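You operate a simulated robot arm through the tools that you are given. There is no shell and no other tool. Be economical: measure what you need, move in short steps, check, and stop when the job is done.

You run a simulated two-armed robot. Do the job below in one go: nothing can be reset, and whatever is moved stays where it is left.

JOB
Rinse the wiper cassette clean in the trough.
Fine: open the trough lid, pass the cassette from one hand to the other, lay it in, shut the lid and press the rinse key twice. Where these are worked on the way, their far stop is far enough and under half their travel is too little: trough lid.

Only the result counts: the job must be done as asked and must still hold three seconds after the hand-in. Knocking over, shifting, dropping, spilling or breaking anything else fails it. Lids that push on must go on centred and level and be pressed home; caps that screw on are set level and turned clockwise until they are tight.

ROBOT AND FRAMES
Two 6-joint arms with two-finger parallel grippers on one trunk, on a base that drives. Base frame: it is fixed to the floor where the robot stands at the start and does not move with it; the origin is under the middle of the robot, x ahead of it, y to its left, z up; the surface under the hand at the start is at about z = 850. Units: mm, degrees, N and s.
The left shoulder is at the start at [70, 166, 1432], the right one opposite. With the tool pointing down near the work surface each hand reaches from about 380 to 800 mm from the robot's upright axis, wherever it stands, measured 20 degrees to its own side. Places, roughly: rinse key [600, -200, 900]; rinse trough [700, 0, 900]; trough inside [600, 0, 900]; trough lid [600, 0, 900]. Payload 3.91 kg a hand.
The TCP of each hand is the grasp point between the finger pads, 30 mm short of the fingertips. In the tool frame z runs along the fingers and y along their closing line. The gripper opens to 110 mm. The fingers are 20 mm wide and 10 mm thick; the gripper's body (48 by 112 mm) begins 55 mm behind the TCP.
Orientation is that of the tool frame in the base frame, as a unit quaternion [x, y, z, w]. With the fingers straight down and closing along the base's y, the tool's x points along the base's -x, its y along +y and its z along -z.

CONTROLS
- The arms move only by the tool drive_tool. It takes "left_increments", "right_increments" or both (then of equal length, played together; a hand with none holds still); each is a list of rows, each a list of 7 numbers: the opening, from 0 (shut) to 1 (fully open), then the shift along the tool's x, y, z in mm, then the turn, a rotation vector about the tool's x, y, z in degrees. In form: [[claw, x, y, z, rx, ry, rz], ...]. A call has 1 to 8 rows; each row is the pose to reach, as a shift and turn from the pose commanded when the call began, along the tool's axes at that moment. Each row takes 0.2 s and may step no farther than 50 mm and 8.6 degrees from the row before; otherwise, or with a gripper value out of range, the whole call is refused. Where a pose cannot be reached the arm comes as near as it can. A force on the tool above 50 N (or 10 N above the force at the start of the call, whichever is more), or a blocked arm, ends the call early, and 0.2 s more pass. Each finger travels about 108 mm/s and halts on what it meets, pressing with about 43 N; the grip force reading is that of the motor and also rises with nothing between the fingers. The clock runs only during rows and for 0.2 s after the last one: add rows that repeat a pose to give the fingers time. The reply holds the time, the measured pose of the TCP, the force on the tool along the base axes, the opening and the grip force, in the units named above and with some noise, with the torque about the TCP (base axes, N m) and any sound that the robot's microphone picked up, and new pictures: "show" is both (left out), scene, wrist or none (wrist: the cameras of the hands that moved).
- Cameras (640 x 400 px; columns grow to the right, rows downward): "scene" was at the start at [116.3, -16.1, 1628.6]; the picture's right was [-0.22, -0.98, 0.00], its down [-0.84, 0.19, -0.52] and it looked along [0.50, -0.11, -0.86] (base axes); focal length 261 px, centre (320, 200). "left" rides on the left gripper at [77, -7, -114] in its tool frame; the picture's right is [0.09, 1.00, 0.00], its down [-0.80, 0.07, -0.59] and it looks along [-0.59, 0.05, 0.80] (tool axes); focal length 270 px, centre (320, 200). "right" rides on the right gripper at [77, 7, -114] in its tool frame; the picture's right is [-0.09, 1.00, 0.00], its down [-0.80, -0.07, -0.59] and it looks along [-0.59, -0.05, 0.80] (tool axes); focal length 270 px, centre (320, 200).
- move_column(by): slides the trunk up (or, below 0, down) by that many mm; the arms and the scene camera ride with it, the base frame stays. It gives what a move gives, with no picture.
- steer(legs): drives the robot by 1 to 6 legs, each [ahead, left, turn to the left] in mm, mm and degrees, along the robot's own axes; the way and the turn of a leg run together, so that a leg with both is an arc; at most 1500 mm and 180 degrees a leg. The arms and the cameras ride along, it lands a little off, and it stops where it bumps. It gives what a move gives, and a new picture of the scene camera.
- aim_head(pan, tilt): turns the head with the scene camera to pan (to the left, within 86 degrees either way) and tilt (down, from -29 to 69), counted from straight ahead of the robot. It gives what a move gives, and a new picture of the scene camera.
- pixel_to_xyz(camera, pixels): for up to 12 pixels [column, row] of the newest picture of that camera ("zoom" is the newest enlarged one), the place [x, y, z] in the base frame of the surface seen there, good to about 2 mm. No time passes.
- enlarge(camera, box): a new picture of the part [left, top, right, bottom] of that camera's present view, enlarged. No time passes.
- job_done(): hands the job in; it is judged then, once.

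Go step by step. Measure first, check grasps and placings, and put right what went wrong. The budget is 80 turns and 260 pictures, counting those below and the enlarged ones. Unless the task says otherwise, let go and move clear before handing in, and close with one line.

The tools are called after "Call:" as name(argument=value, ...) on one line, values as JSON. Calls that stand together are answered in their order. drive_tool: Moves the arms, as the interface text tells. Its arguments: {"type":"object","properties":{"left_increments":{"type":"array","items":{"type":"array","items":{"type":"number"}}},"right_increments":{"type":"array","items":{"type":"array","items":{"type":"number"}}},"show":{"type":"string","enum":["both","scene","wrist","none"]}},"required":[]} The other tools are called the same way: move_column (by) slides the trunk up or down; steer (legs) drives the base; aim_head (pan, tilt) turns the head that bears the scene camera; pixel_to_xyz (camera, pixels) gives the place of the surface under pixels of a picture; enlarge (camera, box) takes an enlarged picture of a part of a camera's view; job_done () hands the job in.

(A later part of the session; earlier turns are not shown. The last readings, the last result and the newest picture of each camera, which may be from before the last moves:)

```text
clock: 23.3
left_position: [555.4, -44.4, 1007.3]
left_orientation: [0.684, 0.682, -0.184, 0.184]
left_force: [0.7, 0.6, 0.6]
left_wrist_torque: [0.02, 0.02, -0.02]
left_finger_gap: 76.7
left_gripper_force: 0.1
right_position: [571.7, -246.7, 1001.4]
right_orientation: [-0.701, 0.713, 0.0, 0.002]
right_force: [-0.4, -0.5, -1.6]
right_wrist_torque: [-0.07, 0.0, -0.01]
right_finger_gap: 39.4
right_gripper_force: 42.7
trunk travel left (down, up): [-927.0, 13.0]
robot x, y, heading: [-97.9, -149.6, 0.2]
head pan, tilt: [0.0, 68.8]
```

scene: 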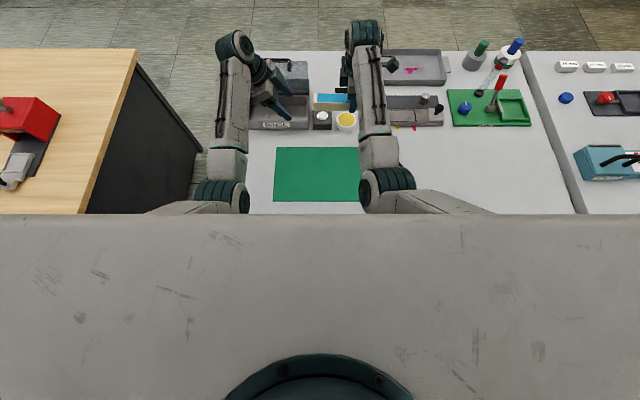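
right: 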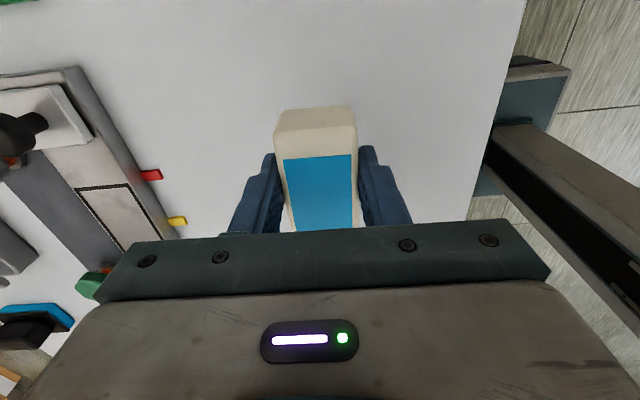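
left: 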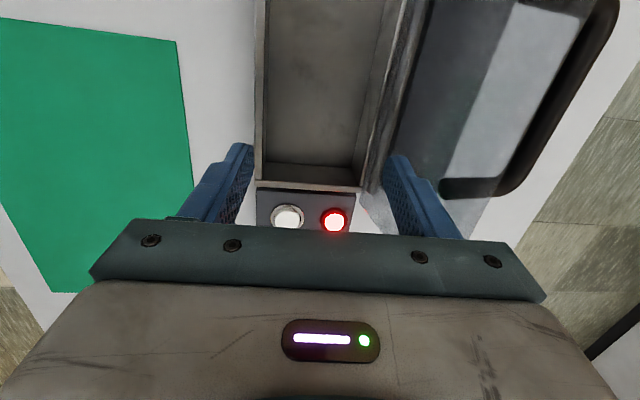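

The cassette is now at scene (333,99). I'll measure its pose.

Call:
enlarge(camera="scene", box=[230, 60, 390, 160])

Call:
pixel_to_xyz(camera="scene", pixels=[[316, 95], [316, 100], [322, 98], [335, 98], [345, 98], [322, 107], [345, 107], [314, 108]])

Call:
enlarge(camera="left", box=[0, 0, 640, 400])

```text
4.00 times, centred on (310, 110) of scene
```

zoom: 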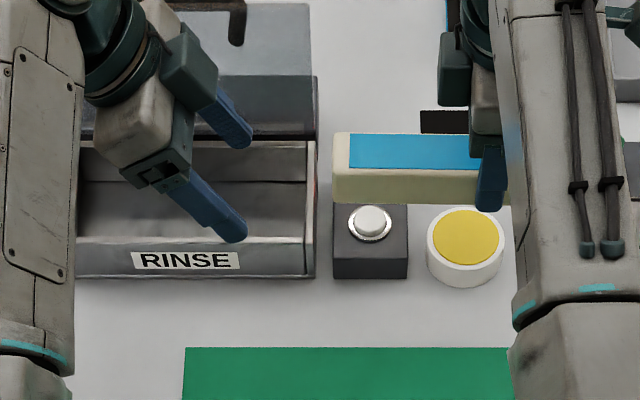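

```text
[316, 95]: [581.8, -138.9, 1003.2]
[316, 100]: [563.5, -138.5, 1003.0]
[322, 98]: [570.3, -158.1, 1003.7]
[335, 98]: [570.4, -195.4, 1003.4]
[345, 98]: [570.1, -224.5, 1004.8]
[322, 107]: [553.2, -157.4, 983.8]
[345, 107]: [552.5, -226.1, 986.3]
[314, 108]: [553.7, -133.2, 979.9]
```

```text
1.00 times, centred on (320, 200) of left (not enlarged: the box is as wide or as high as the picture)
```

zoom: 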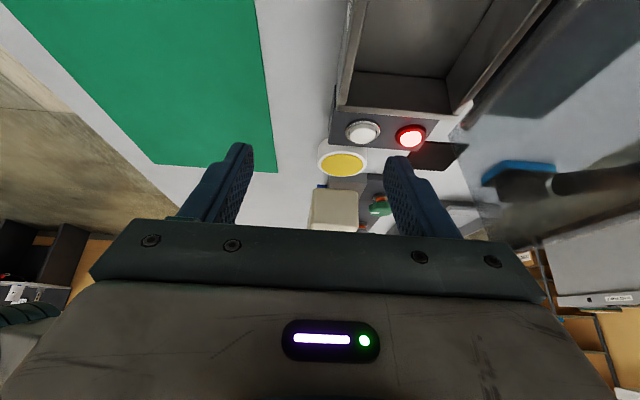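

The cassette is level: top 1003, left end y≈-130, centered x≈571.5. I'll slide the left hand around its left end to about (571.5,-165,997).

Call:
drive_tool(left_increments=[[0.8, -10, 16, 7, 0, 0, 0], [0.8, -40, 16, 28, 0, 0, 0], [0.8, -70, 16, 49, 0, 0, 0], [0.8, -99, 16, 69, 0, 0, 0], [0.8, -99, 16, 69, 0, 0, 0]], show="both")

```text
clock: 24.5
left_position: [573.4, -165.3, 997.9]
left_orientation: [0.683, 0.682, -0.184, 0.185]
left_force: [-0.1, -0.1, 0.0]
left_wrist_torque: [0.0, 0.02, 0.05]
left_finger_gap: 88.1
left_gripper_force: 0.1
right_position: [573.1, -245.9, 1002.0]
right_orientation: [-0.701, 0.713, 0.0, 0.001]
right_force: [-0.8, -1.0, -1.7]
right_wrist_torque: [-0.11, 0.0, 0.03]
right_finger_gap: 39.7
right_gripper_force: 43.3
trunk travel left (down, up): [-927.0, 13.0]
robot x, y, heading: [-94.3, -147.9, 0.1]
head pan, tilt: [0.0, 68.8]
```

scene: 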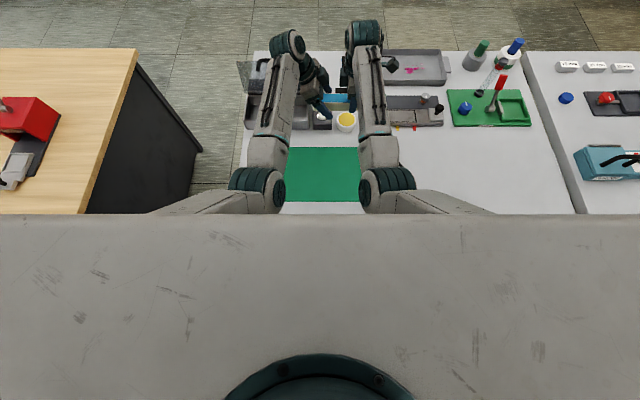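
left: 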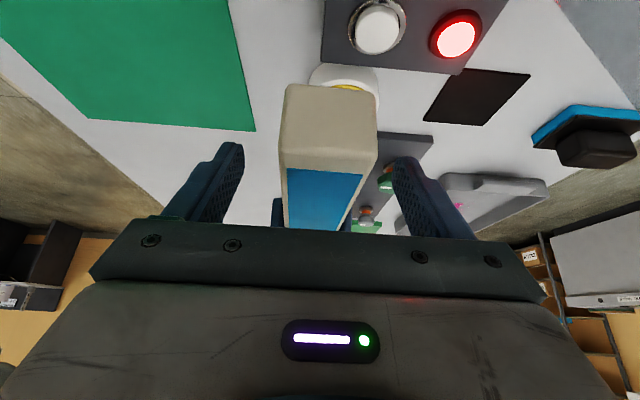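

The left fingers straddle the cassette. I'll close the left grip.

Call:
drive_tool(left_increments=[[0.5, 0, 0, 0, 0, 0, 0], [0.3, 0, 0, 0, 0, 0, 0], [0.1, 0, 0, 0, 0, 0, 0], [0.1, 0, 0, 0, 0, 0, 0]], show="wrist")

```text
clock: 25.5
left_position: [572.5, -166.6, 998.1]
left_orientation: [0.684, 0.682, -0.184, 0.184]
left_force: [0.5, 0.0, 0.3]
left_wrist_torque: [0.06, -0.01, -0.65]
left_finger_gap: 39.7
left_gripper_force: 43.0
right_position: [572.1, -246.4, 1001.8]
right_orientation: [-0.701, 0.713, 0.001, 0.002]
right_force: [-0.3, 0.5, -1.9]
right_wrist_torque: [-0.14, 0.0, 0.69]
right_finger_gap: 39.4
right_gripper_force: 42.9
trunk travel left (down, up): [-927.0, 13.0]
robot x, y, heading: [-99.2, -153.4, 0.1]
head pan, tilt: [0.0, 68.8]
```

left: 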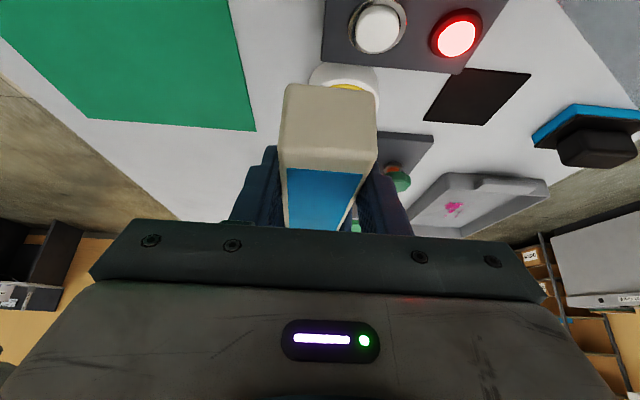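

Both hands hold it (39.7 / 39.4). The right hand now releases and slides away outward.

Call:
drive_tool(right_increments=[[0.5, 0, 0, 0, 0, 0, 0], [0.8, 0, 0, 0, 0, 0, 0], [0.8, 0, 0, 0, 0, 0, 0], [0.8, 35, 0, -5, 0, 0, 0], [0.8, 80, 0, -10, 0, 0, 0], [0.8, 125, 0, -15, 0, 0, 0], [0.8, 170, 0, -15, 0, 0, 0]], show="both")

```text
clock: 27.1
left_position: [573.5, -166.3, 997.5]
left_orientation: [0.684, 0.682, -0.184, 0.183]
left_force: [-0.1, 0.3, -0.2]
left_wrist_torque: [0.06, 0.0, -0.02]
left_finger_gap: 39.7
left_gripper_force: 42.8
right_position: [571.2, -416.6, 1015.1]
right_orientation: [-0.7, 0.714, 0.002, 0.004]
right_force: [0.4, -0.5, 0.3]
right_wrist_torque: [0.04, -0.03, -0.01]
right_finger_gap: 87.8
right_gripper_force: 0.1
trunk travel left (down, up): [-927.0, 13.0]
robot x, y, heading: [-95.6, -145.2, 0.1]
head pan, tilt: [0.0, 68.8]
```

scene: 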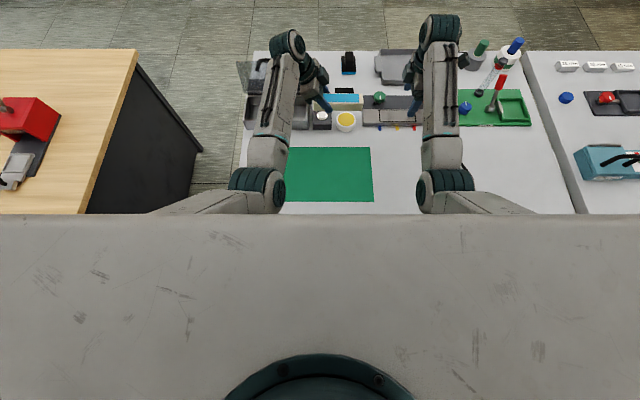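
right: 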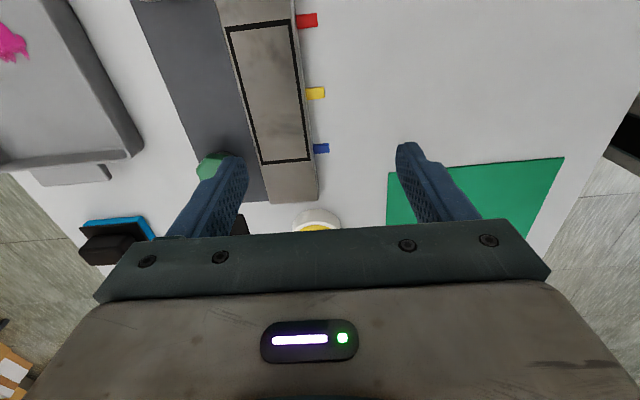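

The left hand holds the cassette alone. I'll carry it over the trough, centering at about (614, 0).

Call:
drive_tool(left_increments=[[0.1, 35.2, 5, -20.3, 0, 0, 0], [0.1, 70.3, 12, -40.6, 0, 0, 0], [0.1, 105.5, 20, -60.9, 0, 0, 0], [0.1, 140.6, 30, -81.2, 0, 0, 0], [0.1, 175.8, 40, -101.5, 0, 0, 0], [0.1, 175.8, 40, -101.5, 0, 0, 0]], show="both")

```text
clock: 28.5
left_position: [612.8, 36.5, 996.6]
left_orientation: [0.683, 0.682, -0.184, 0.184]
left_force: [0.0, -0.2, 1.2]
left_wrist_torque: [0.06, 0.01, 0.0]
left_finger_gap: 39.6
left_gripper_force: 43.1
right_position: [570.9, -415.9, 1016.0]
right_orientation: [-0.7, 0.714, 0.001, 0.003]
right_force: [0.1, -0.1, 0.1]
right_wrist_torque: [0.04, -0.02, -0.02]
right_finger_gap: 87.7
right_gripper_force: 0.1
trunk travel left (down, up): [-927.0, 13.0]
robot x, y, heading: [-94.6, -147.1, 0.1]
head pan, tilt: [0.0, 68.8]
```

scene: 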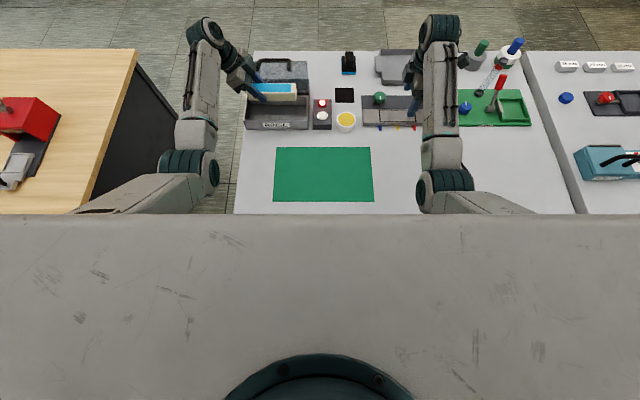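
left: 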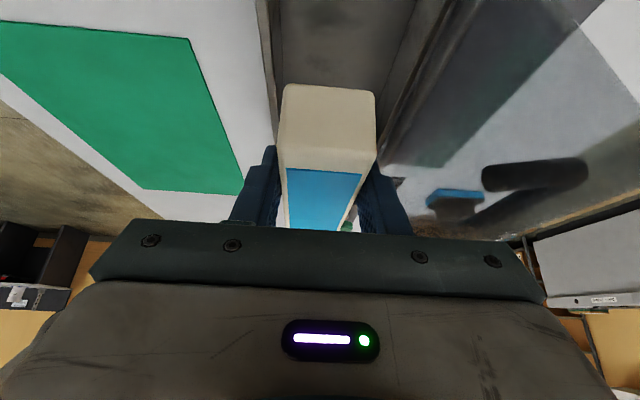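

I'll check the cassette relative to the trough walls before lowering.

Call:
enlarge(camera="scene", box=[210, 40, 350, 140])

Call:
pixel_to_xyz(camera="scene", pixels=[[295, 86], [295, 90], [280, 88], [270, 88], [306, 96], [290, 110], [247, 105], [253, 128], [308, 128], [285, 64]])

Call:
pixel_to_xyz(camera="left", pixels=[[328, 100], [285, 100], [372, 100], [275, 60], [265, 60], [390, 60], [400, 90], [420, 100], [450, 20]])

```text
4.00 times, centred on (280, 90) of scene
```

zoom: 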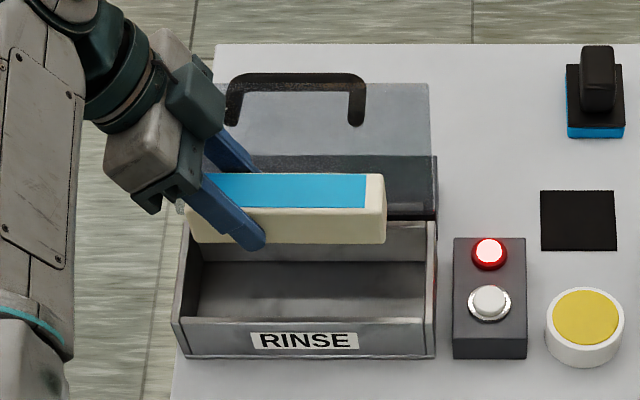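

```text
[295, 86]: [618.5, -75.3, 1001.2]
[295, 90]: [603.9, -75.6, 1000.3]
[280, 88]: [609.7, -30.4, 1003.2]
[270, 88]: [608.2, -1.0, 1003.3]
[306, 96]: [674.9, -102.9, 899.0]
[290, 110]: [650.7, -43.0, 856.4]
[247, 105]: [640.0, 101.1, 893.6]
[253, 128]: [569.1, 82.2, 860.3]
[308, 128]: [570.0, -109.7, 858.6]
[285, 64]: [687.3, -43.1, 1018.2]
```

```text
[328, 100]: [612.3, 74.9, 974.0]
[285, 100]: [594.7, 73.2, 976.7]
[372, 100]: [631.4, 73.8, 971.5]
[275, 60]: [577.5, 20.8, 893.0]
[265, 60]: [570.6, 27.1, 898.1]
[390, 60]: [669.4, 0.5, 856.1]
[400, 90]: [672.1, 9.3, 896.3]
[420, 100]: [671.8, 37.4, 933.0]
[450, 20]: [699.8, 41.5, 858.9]
```

There's clearance on all sides (cassette y −76…75, x 593–632). I'll lower it straight down to near the floor.

Call:
drive_tool(left_increments=[[0.1, 15, -2, 26, 0, 0, 0], [0.1, 30, -2, 52, 0, 0, 0], [0.1, 42.5, -2, 73.6, 0, 0, 0], [0.1, 50, -2, 86.6, 0, 0, 0], [0.1, 54.3, -2, 94, 0, 0, 0], [0.1, 54.3, -2, 94, 0, 0, 0]], show="both")

```text
clock: 29.7
left_position: [612.4, 35.6, 904.0]
left_orientation: [0.685, 0.681, -0.177, 0.192]
left_force: [-0.4, -0.1, -0.8]
left_wrist_torque: [0.07, -0.01, 0.05]
left_finger_gap: 39.9
left_gripper_force: 43.1
right_position: [567.3, -416.3, 1017.5]
right_orientation: [-0.701, 0.713, -0.001, 0.005]
right_force: [-0.3, -0.5, -0.5]
right_wrist_torque: [0.04, -0.01, -0.01]
right_finger_gap: 88.1
right_gripper_force: 0.1
trunk travel left (down, up): [-927.0, 13.0]
robot x, y, heading: [-98.3, -146.1, 0.1]
head pan, tilt: [0.0, 68.8]
stopped in row 5 (left hand): the force on the tool passed its limit at 61 N (the readings are from after the stop); the commanded pose is now the measured one
```

scene: 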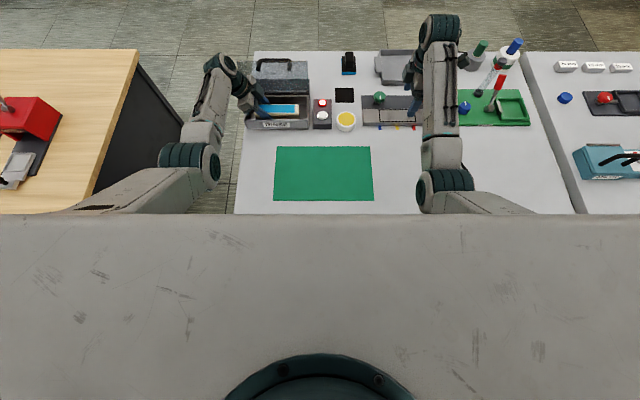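
left: 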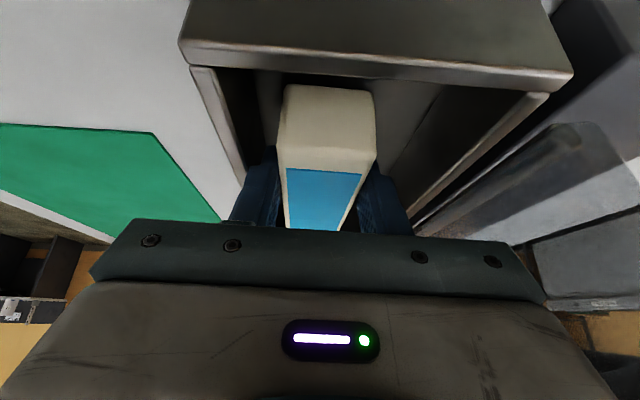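

It touched something at TCP z=904 (cassette bottom ≈873). I'll look closely at what's touching.

Call:
enlarge(camera="scene", box=[200, 50, 320, 136])

Call:
enlarge(camera="left", box=[170, 20, 590, 270])

Call:
pixel_to_xyz(camera="left", pixels=[[330, 100], [285, 110], [372, 110], [250, 80], [215, 150], [480, 150], [300, 62], [400, 55], [320, 210], [260, 165], [372, 165], [520, 150]])

Call:
pixel_to_xyz(camera="scene", pixels=[[297, 107], [297, 112], [280, 109], [270, 109], [285, 70], [270, 80], [256, 99], [265, 118]])

```text
4.65 times, centred on (260, 93) of scene
```

zoom: 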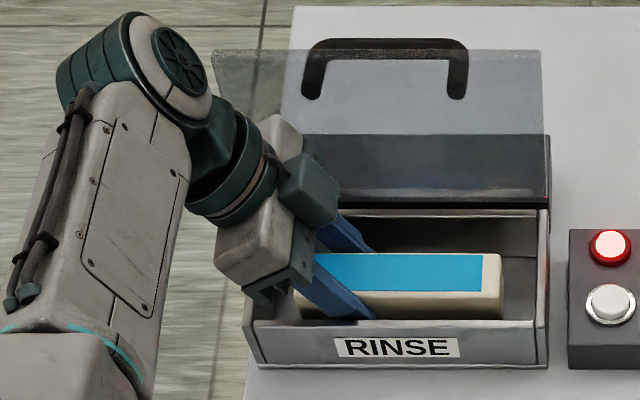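

```text
1.52 times, centred on (380, 145) of left
```

zoom: 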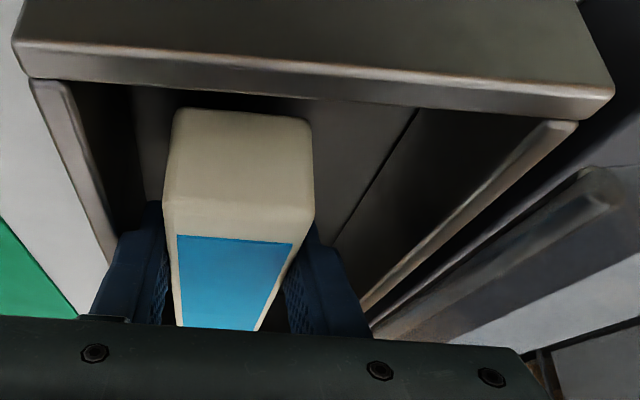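

```text
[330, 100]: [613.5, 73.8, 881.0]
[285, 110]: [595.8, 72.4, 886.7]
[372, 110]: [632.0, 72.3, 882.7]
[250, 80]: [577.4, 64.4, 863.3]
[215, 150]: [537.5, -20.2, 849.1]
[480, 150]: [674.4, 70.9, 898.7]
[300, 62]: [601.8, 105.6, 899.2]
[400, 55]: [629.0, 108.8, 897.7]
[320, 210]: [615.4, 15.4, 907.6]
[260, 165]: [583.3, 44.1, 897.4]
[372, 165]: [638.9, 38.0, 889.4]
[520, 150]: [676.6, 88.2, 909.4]
```

```text
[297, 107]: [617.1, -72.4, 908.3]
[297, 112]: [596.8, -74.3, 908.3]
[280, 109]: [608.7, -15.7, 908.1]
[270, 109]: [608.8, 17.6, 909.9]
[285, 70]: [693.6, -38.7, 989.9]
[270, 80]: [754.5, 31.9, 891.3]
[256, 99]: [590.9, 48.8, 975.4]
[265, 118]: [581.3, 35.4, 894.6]
```

The lid was pushed back (x 682→693 at z 990), so the gripper body touched the lid near the hinge. I'll rise slightly, straighten, shift 3.5 mm away from the lid and lower again.

Call:
drive_tool(left_increments=[[0.1, -4, -2, -7, 1.1, 0.2, -0.6], [0.1, -4, -4, -7, 1.1, 0.2, -0.6], [0.1, 0, -4, 0, 1.1, 0.2, -0.6], [0.1, 3, -4, 5.2, 1.1, 0.2, -0.6], [0.1, 5.5, -4, 9.5, 1.1, 0.2, -0.6], [0.1, 7, -4, 12.1, 1.1, 0.2, -0.6], [0.1, 8, -4, 13.9, 1.1, 0.2, -0.6]], show="wrist")

```text
clock: 30.8
left_position: [613.3, 36.9, 900.8]
left_orientation: [0.683, 0.682, -0.181, 0.188]
left_force: [-1.2, 0.4, -0.8]
left_wrist_torque: [0.05, -0.06, -0.01]
left_finger_gap: 39.6
left_gripper_force: 43.1
right_position: [566.6, -414.2, 1016.7]
right_orientation: [-0.701, 0.713, -0.001, 0.004]
right_force: [-0.7, -0.5, 0.1]
right_wrist_torque: [0.03, 0.02, -0.02]
right_finger_gap: 88.0
right_gripper_force: 0.0
trunk travel left (down, up): [-927.0, 13.0]
robot x, y, heading: [-97.0, -146.4, -0.1]
head pan, tilt: [0.0, 68.8]
stopped in row 5 (left hand): the force on the tool passed its limit at 54 N (the readings are from after the stop); the commanded pose is now the measured one
```

left: 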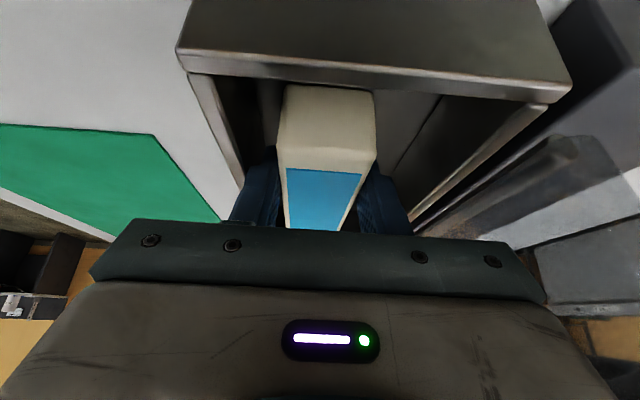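

Still contact, and x stayed at 613. I'll inspect from the scene camera at this pose.

Call:
enlarge(camera="scene", box=[225, 60, 305, 135])

Call:
pixel_to_xyz(camera="left", pixels=[[330, 100], [285, 110], [372, 110], [245, 80], [242, 150], [480, 150], [300, 60], [520, 110], [560, 150], [265, 165], [372, 165], [240, 175]])

```text
5.33 times, centred on (265, 98) of scene
```

zoom: 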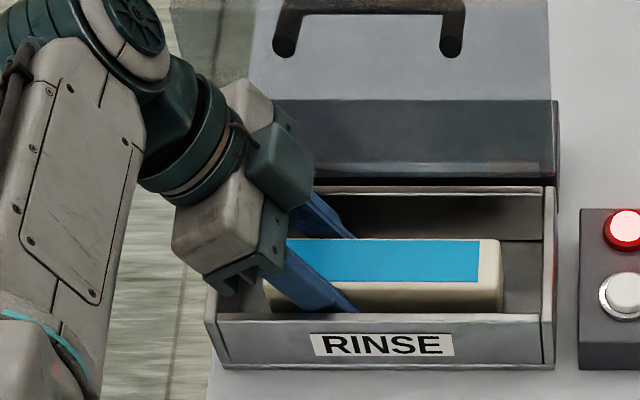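

```text
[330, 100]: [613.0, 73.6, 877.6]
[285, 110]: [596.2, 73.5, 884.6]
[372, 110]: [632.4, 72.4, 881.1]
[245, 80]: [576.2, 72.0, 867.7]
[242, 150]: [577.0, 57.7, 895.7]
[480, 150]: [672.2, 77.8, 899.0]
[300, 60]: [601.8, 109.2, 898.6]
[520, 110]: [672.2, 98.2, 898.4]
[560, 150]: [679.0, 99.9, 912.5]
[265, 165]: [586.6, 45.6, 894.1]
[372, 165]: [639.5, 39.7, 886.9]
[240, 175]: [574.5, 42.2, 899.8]
```

The dark bracket at zoom (235,275) looks close to the trough's left wall. I'll measure it.

Call:
pixel_to_xyz(camera="zoom", pixels=[[215, 280], [225, 290], [245, 270], [255, 265], [270, 262], [235, 285], [265, 215], [205, 250], [285, 165], [310, 180], [210, 310], [420, 262]])

Call:
pixel_to_xyz(camera="left", pixels=[[140, 222], [240, 225], [330, 232], [430, 240], [500, 245], [100, 270], [300, 280], [540, 290]])

```text
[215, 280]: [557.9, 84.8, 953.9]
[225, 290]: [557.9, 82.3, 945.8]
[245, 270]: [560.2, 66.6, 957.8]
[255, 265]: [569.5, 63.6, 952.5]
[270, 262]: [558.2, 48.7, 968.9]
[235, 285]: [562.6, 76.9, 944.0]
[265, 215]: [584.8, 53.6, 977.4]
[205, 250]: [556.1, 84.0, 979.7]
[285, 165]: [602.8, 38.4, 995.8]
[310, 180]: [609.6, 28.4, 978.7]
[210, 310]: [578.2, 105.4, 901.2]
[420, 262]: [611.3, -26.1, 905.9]
```

```text
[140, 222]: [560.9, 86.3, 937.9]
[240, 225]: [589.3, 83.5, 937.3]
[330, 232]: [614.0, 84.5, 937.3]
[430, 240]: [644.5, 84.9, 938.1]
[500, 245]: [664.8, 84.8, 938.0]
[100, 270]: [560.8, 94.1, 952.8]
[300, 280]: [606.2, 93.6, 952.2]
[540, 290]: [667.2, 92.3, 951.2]
```

The body clears the walls. It's the front finger's thicker upper part (outer face ≈577) that meets the front wall's inner edge. I'll rise a bit, shift +3.5 mm towards the lid (it has backed off to x≈677) and lower.

Call:
drive_tool(left_increments=[[0.1, -4, 2, -7, 0.5, 0, 0], [0.1, -4, 3.7, -7, 0.5, 0, 0], [0.1, 0, 3.7, 0, 0.5, 0, 0], [0.1, 2.5, 3.7, 4.3, 0.5, 0, 0], [0.1, 4.5, 3.7, 7.8, 0.5, 0, 0], [0.1, 6, 3.7, 10.4, 0.5, 0, 0], [0.1, 6.9, 3.7, 12, 0.5, 0, 0]], show="wrist")

```text
clock: 32.4
left_position: [616.4, 35.8, 889.3]
left_orientation: [0.684, 0.681, -0.184, 0.186]
left_force: [-17.1, 1.4, 20.4]
left_wrist_torque: [1.08, -1.85, 0.88]
left_finger_gap: 39.6
left_gripper_force: 43.4
right_position: [566.0, -415.5, 1019.4]
right_orientation: [-0.701, 0.713, -0.002, 0.006]
right_force: [-0.4, 0.1, 0.1]
right_wrist_torque: [-0.01, 0.02, -0.02]
right_finger_gap: 88.1
right_gripper_force: 0.0
trunk travel left (down, up): [-927.0, 13.0]
robot x, y, heading: [-97.3, -150.4, 0.3]
head pan, tilt: [0.0, 68.8]
```

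left: 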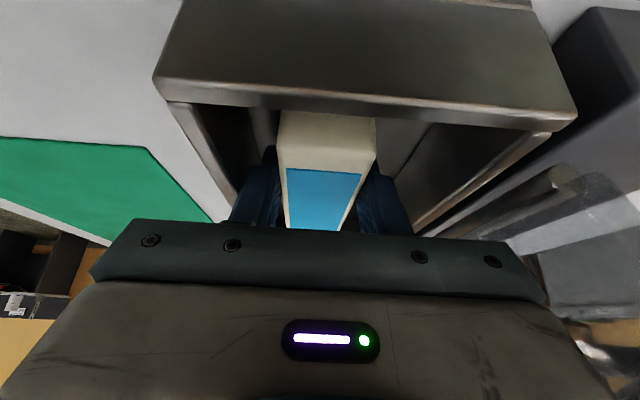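

TCP is at 889 with moderate contact. I'll check the cassette top height (should be ≈891 when on the floor).

Call:
pixel_to_xyz(camera="left", pixels=[[320, 190], [320, 215], [325, 150], [300, 175], [350, 175], [525, 150], [560, 180], [235, 200], [395, 200]])

Call:
enlarge(camera="scene", box=[225, 50, 315, 135])

Call:
pixel_to_xyz(camera="zoom", pixels=[[320, 290], [460, 280], [480, 285], [400, 285], [400, 270], [460, 300], [420, 120], [440, 190], [290, 300], [500, 330]])

```text
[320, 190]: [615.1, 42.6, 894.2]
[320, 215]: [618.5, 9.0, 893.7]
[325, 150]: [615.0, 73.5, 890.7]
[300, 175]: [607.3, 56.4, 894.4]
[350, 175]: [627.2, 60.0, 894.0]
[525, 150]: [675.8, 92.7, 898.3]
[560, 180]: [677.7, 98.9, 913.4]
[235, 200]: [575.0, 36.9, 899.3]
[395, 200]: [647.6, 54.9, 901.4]
```

```text
4.71 times, centred on (270, 92) of scene
```

zoom: 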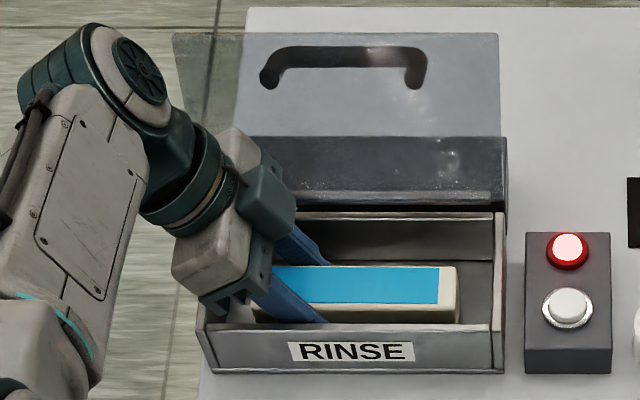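

```text
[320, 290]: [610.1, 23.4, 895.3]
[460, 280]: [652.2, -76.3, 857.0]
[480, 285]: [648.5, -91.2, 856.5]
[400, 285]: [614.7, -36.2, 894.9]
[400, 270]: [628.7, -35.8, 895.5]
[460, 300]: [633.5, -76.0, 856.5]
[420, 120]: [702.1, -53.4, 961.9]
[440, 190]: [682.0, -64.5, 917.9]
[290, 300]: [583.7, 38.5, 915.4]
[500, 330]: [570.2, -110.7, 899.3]
```

The cassette is about 3 mm above the floor. I'll ease it 1.5 mm forward and 3–4 mm down.

Call:
drive_tool(left_increments=[[0.1, 0, -1.5, 0, 0, 0, 0], [0.1, 0.8, -1.5, 1.3, 0, 0, 0], [0.1, 1.4, -1.5, 2.4, 0, 0, 0], [0.1, 1.9, -1.5, 3.3, 0, 0, 0], [0.1, 1.9, -1.5, 3.3, 0, 0, 0]], show="wrist")

Call:
pixel_to_xyz(camera="left", pixels=[[320, 190], [320, 215], [300, 175], [350, 175]])

```text
clock: 33.5
left_position: [614.9, 36.0, 887.4]
left_orientation: [0.685, 0.68, -0.183, 0.186]
left_force: [-11.4, 1.5, 34.8]
left_wrist_torque: [0.08, 0.04, 0.24]
left_finger_gap: 39.6
left_gripper_force: 42.9
right_position: [565.9, -416.0, 1020.4]
right_orientation: [-0.701, 0.713, -0.002, 0.005]
right_force: [0.7, -0.3, 0.2]
right_wrist_torque: [0.01, 0.01, 0.01]
right_finger_gap: 88.0
right_gripper_force: 0.0
trunk travel left (down, up): [-927.0, 13.0]
robot x, y, heading: [-99.9, -150.1, -0.2]
head pan, tilt: [0.0, 68.8]
```

left: 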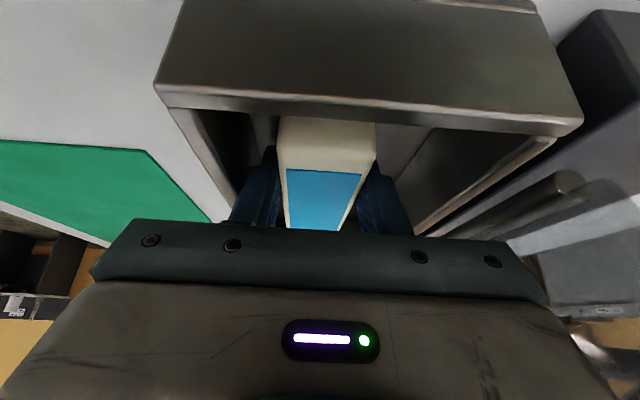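

```text
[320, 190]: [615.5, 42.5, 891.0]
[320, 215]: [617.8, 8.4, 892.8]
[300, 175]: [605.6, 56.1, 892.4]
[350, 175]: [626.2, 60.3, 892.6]
```

It's resting on the floor (top 892, 35 N upward, torque ~0). I'll release narrowly and rise gradually, opening more once above the wall edge.

Call:
drive_tool(left_increments=[[0.39, 0, 0, 0, 0, 0, 0], [0.41, 0, 0, 0, 0, 0, 0], [0.41, -2.5, 0, -4.3, 0, 0, 0], [0.42, -6, 0, -10.4, 0, 0, 0], [0.45, -10, 0, -17.3, 0, 0, 0], [0.5, -17.5, 0, -30.3, 0, 0, 0], [0.5, -30, 0, -52, 0, 0, 0], [0.5, -45, 0, -78, 0, 0, 0]], show="both")

```text
clock: 35.4
left_position: [619.9, 37.6, 971.9]
left_orientation: [0.684, 0.681, -0.186, 0.183]
left_force: [-0.3, -0.8, -0.7]
left_wrist_torque: [-0.01, -0.03, 0.0]
left_finger_gap: 54.8
left_gripper_force: 0.1
right_position: [569.8, -414.6, 1015.8]
right_orientation: [-0.702, 0.713, 0.0, 0.003]
right_force: [0.1, -0.1, 0.0]
right_wrist_torque: [-0.06, 0.01, -0.01]
right_finger_gap: 87.9
right_gripper_force: 0.0
trunk travel left (down, up): [-927.0, 13.0]
robot x, y, heading: [-98.3, -150.3, 0.1]
head pan, tilt: [0.0, 68.8]
```

scene: 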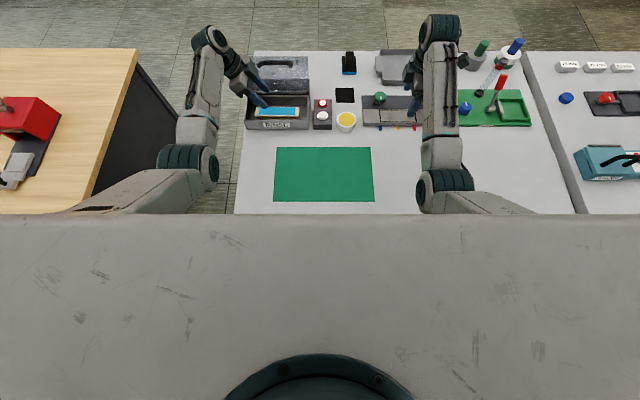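
left: 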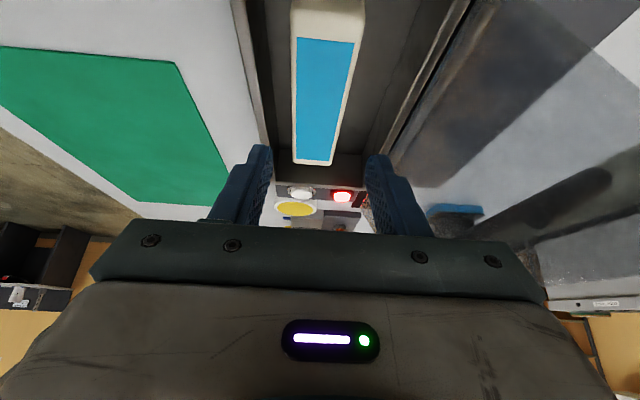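

The cassette lies level in the trough. I'll raise the left hand, return it to vertical, and back away slightly in x.

Call:
drive_tool(left_increments=[[0.5, -12, -5, -21, 0, 0, 0], [0.5, -25, -8, -43, 0, 6, 0], [0.5, -40, -8, -69, 0, 14, 0], [0.5, -54, -8, -93.5, 0, 22, 0], [0.5, -54, -8, -93.5, 0, 30, 0], [0.5, -54, -8, -93.5, 0, 30, 0]], show="both")

```text
clock: 36.8
left_position: [612.5, 38.8, 1081.5]
left_orientation: [0.709, 0.706, -0.002, -0.001]
left_force: [-0.4, 0.4, 0.6]
left_wrist_torque: [0.01, 0.04, -0.03]
left_finger_gap: 54.9
left_gripper_force: 0.1
right_position: [570.1, -415.3, 1015.9]
right_orientation: [-0.701, 0.713, -0.001, 0.003]
right_force: [0.3, -0.6, 0.9]
right_wrist_torque: [0.03, 0.03, 0.0]
right_finger_gap: 88.2
right_gripper_force: 0.0
trunk travel left (down, up): [-927.0, 13.0]
robot x, y, heading: [-96.8, -147.2, 0.1]
head pan, tilt: [0.0, 68.8]
```

scene: 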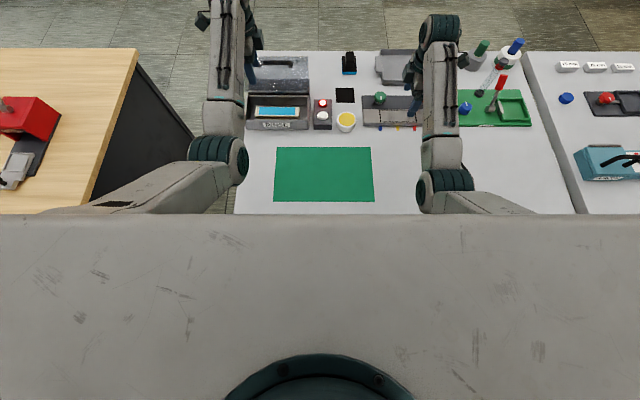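
left: 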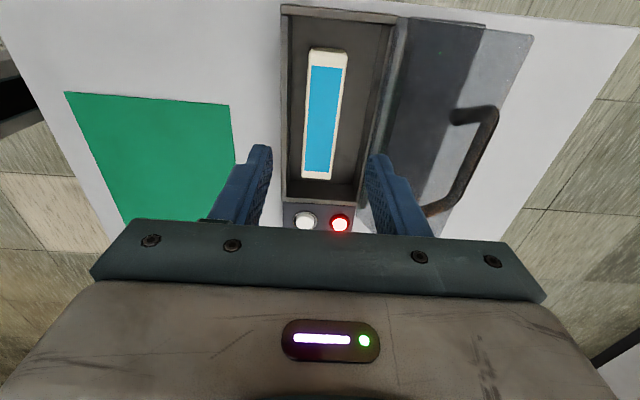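

Now I'll measure the handle, which has leaned back further, and drive forward.

Call:
pixel_to_xyz(camera="left", pixels=[[490, 125], [476, 160], [455, 195], [435, 208], [525, 50], [465, 115], [300, 220], [340, 222], [325, 120], [495, 140], [400, 100]])

Call:
enlarge(camera="left", box=[260, 0, 560, 240])

Call:
steer(legs=[[75, 0, 0]])

```text
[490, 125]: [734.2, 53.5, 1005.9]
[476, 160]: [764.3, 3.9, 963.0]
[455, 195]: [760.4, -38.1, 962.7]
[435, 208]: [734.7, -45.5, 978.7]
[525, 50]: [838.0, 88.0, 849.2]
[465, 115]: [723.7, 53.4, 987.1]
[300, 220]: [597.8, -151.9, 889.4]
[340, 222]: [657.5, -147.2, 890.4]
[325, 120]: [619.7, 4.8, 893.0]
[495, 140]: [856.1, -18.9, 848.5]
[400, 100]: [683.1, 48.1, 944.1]
```

```text
1.67 times, centred on (410, 120) of left
```

zoom: 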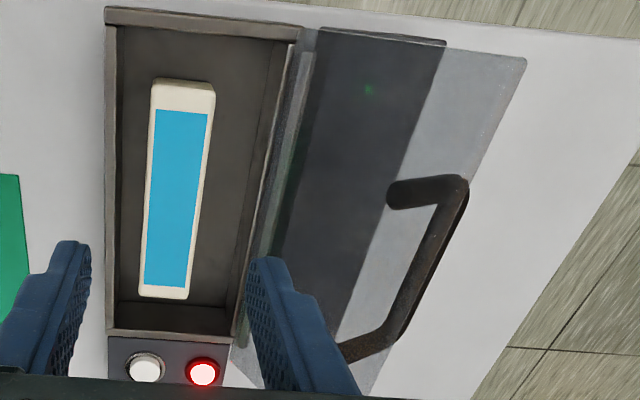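

```text
clock: 37.8
left_position: [677.3, 37.7, 1086.8]
left_orientation: [0.709, 0.705, 0.001, 0.004]
left_force: [0.5, 0.6, 0.0]
left_wrist_torque: [-0.02, -0.08, -0.03]
left_finger_gap: 55.0
left_gripper_force: 0.0
right_position: [636.7, -415.3, 1019.3]
right_orientation: [-0.701, 0.713, -0.002, 0.005]
right_force: [-0.9, 0.4, 0.4]
right_wrist_torque: [0.0, -0.05, 0.01]
right_finger_gap: 87.9
right_gripper_force: 0.0
trunk travel left (down, up): [-927.0, 13.0]
robot x, y, heading: [-23.6, -147.5, -0.1]
head pan, tilt: [0.0, 68.8]
```

scene: 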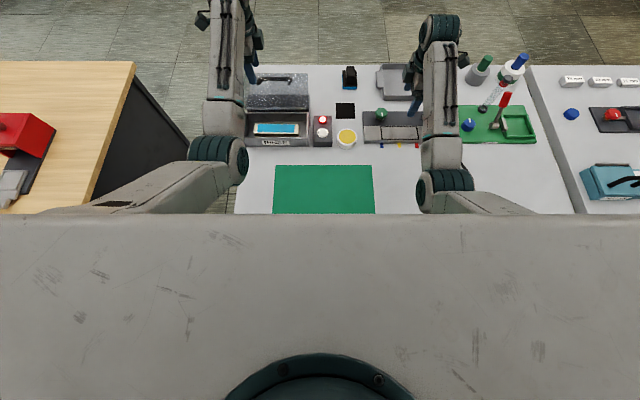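

The handle bar is at about (769, 5, 965), so the lid is ~115° open. I'll drive another 30 mm forward for reach, then hover over the bar.

Call:
steer(legs=[[30, 0, 0]])

Call:
drive_tool(left_increments=[[0.5, -17, 30, 0, 0, 0, 0], [0.5, -33, 60, 0, 0, 0, 0], [0.5, -33, 60, 0, 0, 0, 0]], show="both")

```text
clock: 38.6
left_position: [710.7, 39.6, 1084.3]
left_orientation: [0.709, 0.705, -0.001, 0.003]
left_force: [-0.4, -0.6, 0.1]
left_wrist_torque: [0.02, -0.01, 0.02]
left_finger_gap: 55.1
left_gripper_force: 0.1
right_position: [669.3, -415.1, 1018.9]
right_orientation: [-0.701, 0.713, -0.002, 0.005]
right_force: [-0.5, 0.5, 0.2]
right_wrist_torque: [0.0, -0.08, 0.0]
right_finger_gap: 87.9
right_gripper_force: 0.1
trunk travel left (down, up): [-927.0, 13.0]
robot x, y, heading: [3.0, -146.0, 0.0]
head pan, tilt: [0.0, 68.8]
```

scene: 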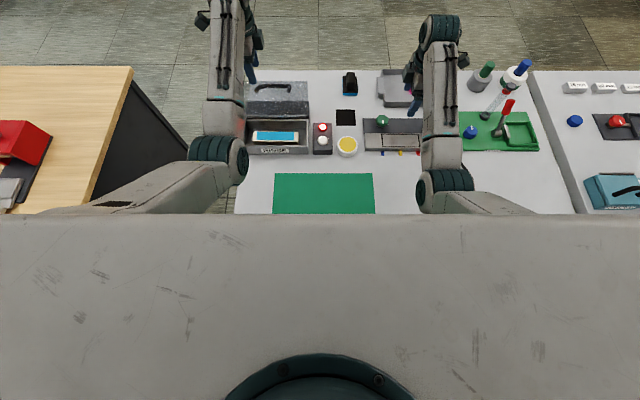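

```text
clock: 39.4
left_position: [773.1, 5.5, 1080.9]
left_orientation: [0.709, 0.705, -0.002, 0.001]
left_force: [-0.4, -0.2, -0.3]
left_wrist_torque: [-0.01, -0.03, 0.01]
left_finger_gap: 54.9
left_gripper_force: 0.0
right_position: [673.3, -414.0, 1015.4]
right_orientation: [-0.701, 0.713, 0.0, 0.002]
right_force: [-0.5, 0.4, 0.4]
right_wrist_torque: [-0.01, -0.01, -0.04]
right_finger_gap: 87.8
right_gripper_force: 0.1
trunk travel left (down, up): [-927.0, 13.0]
robot x, y, heading: [7.0, -152.4, 0.4]
head pan, tilt: [0.0, 68.8]
```

scene: 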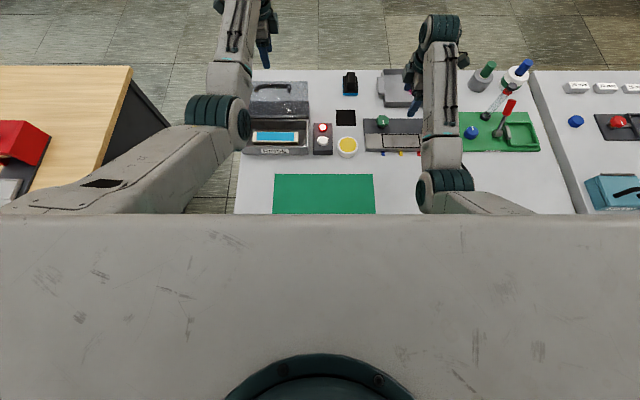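
left: 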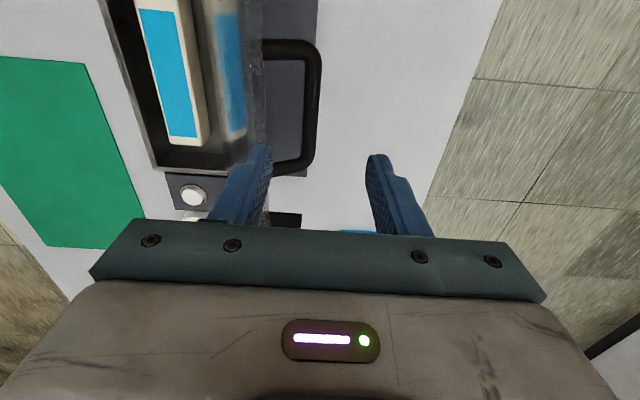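

The bar is visible at (312,90). I'll measure it precisely.

Call:
pixel_to_xyz(camera="left", pixels=[[314, 70], [312, 100], [308, 130], [306, 100], [318, 90], [290, 50], [275, 168], [262, 60], [258, 110]])

```text
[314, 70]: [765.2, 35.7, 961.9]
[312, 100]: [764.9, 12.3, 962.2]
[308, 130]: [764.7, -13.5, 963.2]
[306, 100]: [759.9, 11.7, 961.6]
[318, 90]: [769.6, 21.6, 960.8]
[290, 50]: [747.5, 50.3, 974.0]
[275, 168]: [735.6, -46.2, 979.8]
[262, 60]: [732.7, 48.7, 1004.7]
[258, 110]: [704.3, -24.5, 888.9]
```

The bar center is at about (765, 956), with the lid ~128° open. A vertical grip there would crowd the lid, so I'll put closed fingers behind the bar and pull it forward to about 100° first.

Call:
drive_tool(left_increments=[[0, 0, 24, 0, 0, 0, 0], [0, 0, 24, 20, 0, 0, 0], [0, 0, 24, 65, 0, 0, 0], [0, 0, 24, 107, 0, 0, 0], [0, 0, 24, 107, 0, 0, 0]], show="wrist")

```text
clock: 40.6
left_position: [791.8, 6.0, 975.4]
left_orientation: [0.709, 0.706, -0.002, 0.001]
left_force: [0.1, -0.5, 0.3]
left_wrist_torque: [0.0, 0.01, 0.0]
left_finger_gap: 0.0
left_gripper_force: 37.1
left hand out of reach, approached as far as the arm can: row 4, 5
right_position: [673.1, -414.0, 1016.1]
right_orientation: [-0.701, 0.713, 0.0, 0.001]
right_force: [0.1, -0.5, -0.1]
right_wrist_torque: [0.0, -0.02, 0.02]
right_finger_gap: 88.0
right_gripper_force: 0.0
trunk travel left (down, up): [-927.0, 13.0]
robot x, y, heading: [1.3, -147.1, -0.0]
head pan, tilt: [0.0, 68.8]
```

left: 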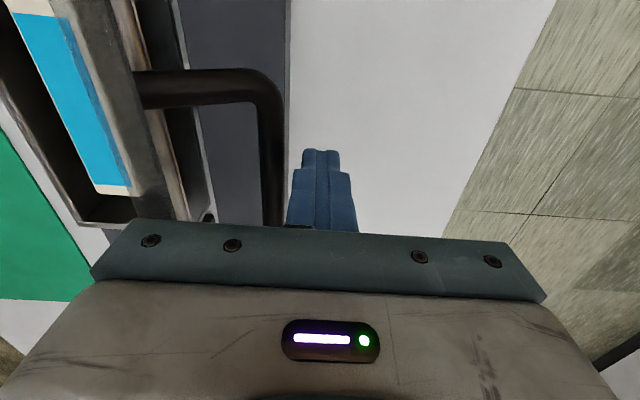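

The closed fingers sit right behind the bar. I'll pull them -x by about 38 mm.

Call:
drive_tool(left_increments=[[0, 0, -8, 0, 0, 0, 0], [0, 0, -16, 0, 0, 0, 0], [0, 0, -24, 0, 0, 0, 0], [0, 0, -31, 0, 0, 0, 0], [0, 0, -38, 0, 0, 0, 0], [0, 0, -38, 0, 0, 0, 0]], show="wrist")

```text
clock: 41.6
left_position: [774.6, 5.8, 985.9]
left_orientation: [0.709, 0.705, 0.007, 0.012]
left_force: [9.2, -2.4, 3.2]
left_wrist_torque: [-0.07, -0.15, 0.07]
left_finger_gap: 0.3
left_gripper_force: 38.0
right_position: [674.7, -416.3, 1013.9]
right_orientation: [-0.7, 0.714, 0.001, 0.003]
right_force: [-0.5, -0.2, 0.7]
right_wrist_torque: [-0.01, 0.0, 0.04]
right_finger_gap: 87.9
right_gripper_force: 0.0
trunk travel left (down, up): [-927.0, 13.0]
robot x, y, heading: [6.3, -148.9, 0.0]
head pan, tilt: [0.0, 68.8]
stopped in row 4 (left hand): the force on the tool passed its limit at 54 N (the readings are from after the stop); the commanded pose is now the measured one
```

left: 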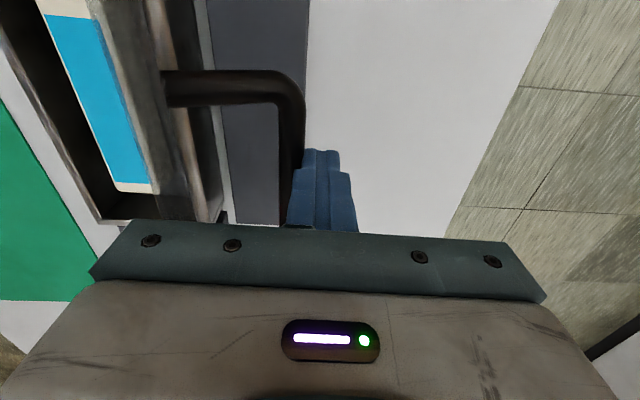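

A 54 N contact pushed the hand up to z=986. I'll check the bar and lid positions.

Call:
pixel_to_xyz(camera="left", pixels=[[290, 110], [287, 140], [284, 170], [250, 85], [180, 85], [150, 60], [320, 170], [300, 180], [222, 218], [185, 160]])

Call:
aim_head(pan=10, tilt=55)

Call:
enlarge(camera="scene", box=[220, 60, 420, 240])

```text
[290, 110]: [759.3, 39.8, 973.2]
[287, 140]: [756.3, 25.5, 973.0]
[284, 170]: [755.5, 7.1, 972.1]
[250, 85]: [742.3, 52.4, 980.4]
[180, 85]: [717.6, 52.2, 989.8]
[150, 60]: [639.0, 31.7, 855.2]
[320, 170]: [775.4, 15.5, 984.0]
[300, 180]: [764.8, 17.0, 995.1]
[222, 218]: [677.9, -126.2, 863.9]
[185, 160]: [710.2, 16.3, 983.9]
```

```text
clock: 42.3
left_position: [775.4, 6.2, 985.1]
left_orientation: [0.709, 0.705, 0.008, 0.01]
left_force: [15.2, -1.9, 9.0]
left_wrist_torque: [-0.05, -0.18, 0.06]
left_finger_gap: 0.0
left_gripper_force: 37.1
right_position: [674.4, -416.5, 1014.4]
right_orientation: [-0.7, 0.714, 0.002, 0.002]
right_force: [0.4, -0.1, -0.1]
right_wrist_torque: [0.0, 0.0, -0.03]
right_finger_gap: 88.0
right_gripper_force: 0.0
trunk travel left (down, up): [-927.0, 13.0]
robot x, y, heading: [3.8, -148.8, 0.2]
head pan, tilt: [10.0, 55.0]
```

scene: 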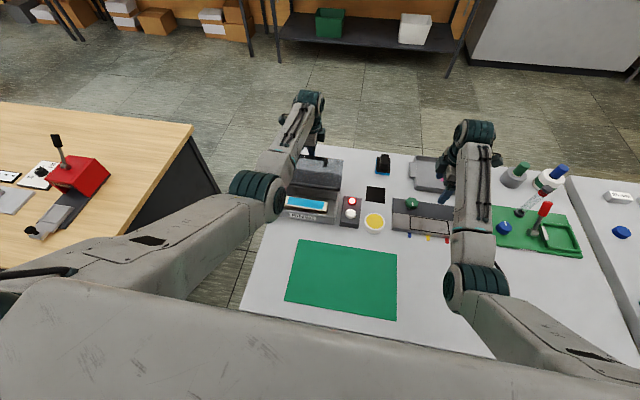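

```text
2.22 times, centred on (320, 150) of scene
```

zoom: 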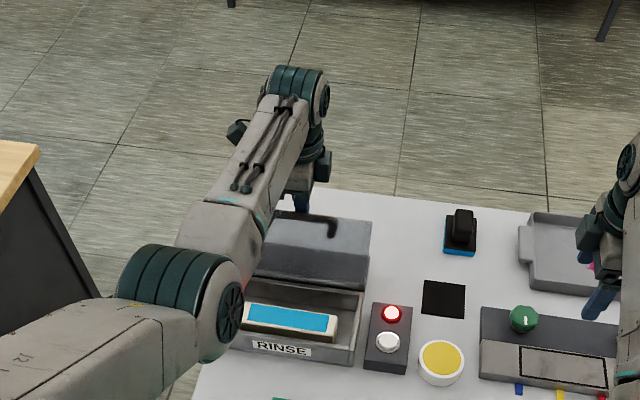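

The bar is now at (756,967) and the lid tip had touched the gripper body. I'll raise 4 mm and continue pulling.

Call:
drive_tool(left_increments=[[0, 0, 0, -4, 0, 0, 0], [0, 0, -7, -4, 0, 0, 0], [0, 0, -13, -4, 0, 0, 0], [0, 0, -19, -4, 0, 0, 0], [0, 0, -25, -4, 0, 0, 0], [0, 0, -25, -4, 0, 0, 0]], show="wrist")

Call:
pixel_to_xyz(camera="left", pixels=[[290, 110], [287, 140], [280, 170]])

```text
clock: 43.2
left_position: [766.4, 6.1, 995.9]
left_orientation: [0.709, 0.705, 0.014, 0.018]
left_force: [5.8, -3.9, 2.9]
left_wrist_torque: [-0.07, -0.12, 0.04]
left_finger_gap: 0.0
left_gripper_force: 38.0
right_position: [675.2, -416.2, 1014.8]
right_orientation: [-0.701, 0.713, 0.001, 0.003]
right_force: [-0.4, -0.1, 0.0]
right_wrist_torque: [0.02, 0.0, 0.0]
right_finger_gap: 88.1
right_gripper_force: 0.0
trunk travel left (down, up): [-927.0, 13.0]
robot x, y, heading: [11.0, -146.8, -0.1]
head pan, tilt: [10.0, 55.0]
stopped in row 4 (left hand): the force on the tool passed its limit at 52 N (the readings are from after the stop); the commanded pose is now the measured one
```

left: 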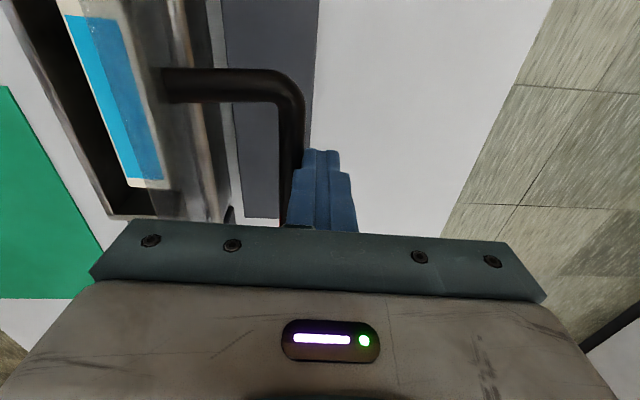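

```text
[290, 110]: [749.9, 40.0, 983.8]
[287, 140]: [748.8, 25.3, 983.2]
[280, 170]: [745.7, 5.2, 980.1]
```

The bar rises with the fingers, so I'll follow the arc (−x and +z together) a bit more to reach about 98°.

Call:
drive_tool(left_increments=[[0, 0, -3, -4, 0, 0, 0], [0, 0, -7, -8, 0, 0, 0], [0, 0, -11, -12, 0, 0, 0], [0, 0, -15, -15, 0, 0, 0], [0, 0, -15, -15, 0, 0, 0]], show="wrist")

Call:
pixel_to_xyz(camera="left", pixels=[[290, 110], [287, 140], [280, 170]])

```text
clock: 44.4
left_position: [750.0, 6.7, 1012.6]
left_orientation: [0.708, 0.706, 0.014, 0.017]
left_force: [13.5, -2.4, 15.5]
left_wrist_torque: [-0.06, -0.17, 0.05]
left_finger_gap: 0.0
left_gripper_force: 37.9
right_position: [674.9, -415.3, 1014.9]
right_orientation: [-0.701, 0.713, 0.001, 0.003]
right_force: [0.0, -0.5, -0.1]
right_wrist_torque: [-0.02, -0.03, -0.01]
right_finger_gap: 88.1
right_gripper_force: 0.1
trunk travel left (down, up): [-927.0, 13.0]
robot x, y, heading: [2.8, -148.7, -0.2]
head pan, tilt: [10.0, 55.0]
```

left: 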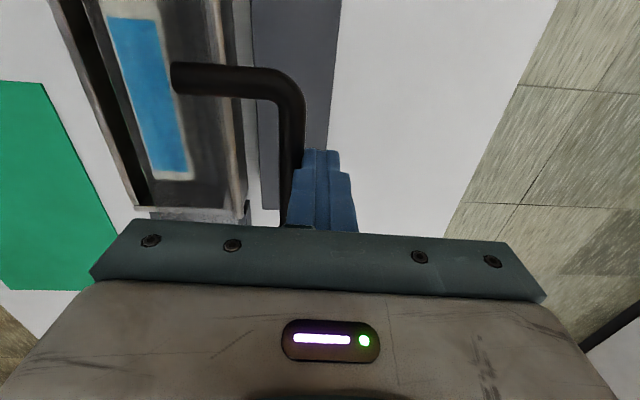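

```text
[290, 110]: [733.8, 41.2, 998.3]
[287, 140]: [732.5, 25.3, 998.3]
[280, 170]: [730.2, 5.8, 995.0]
```

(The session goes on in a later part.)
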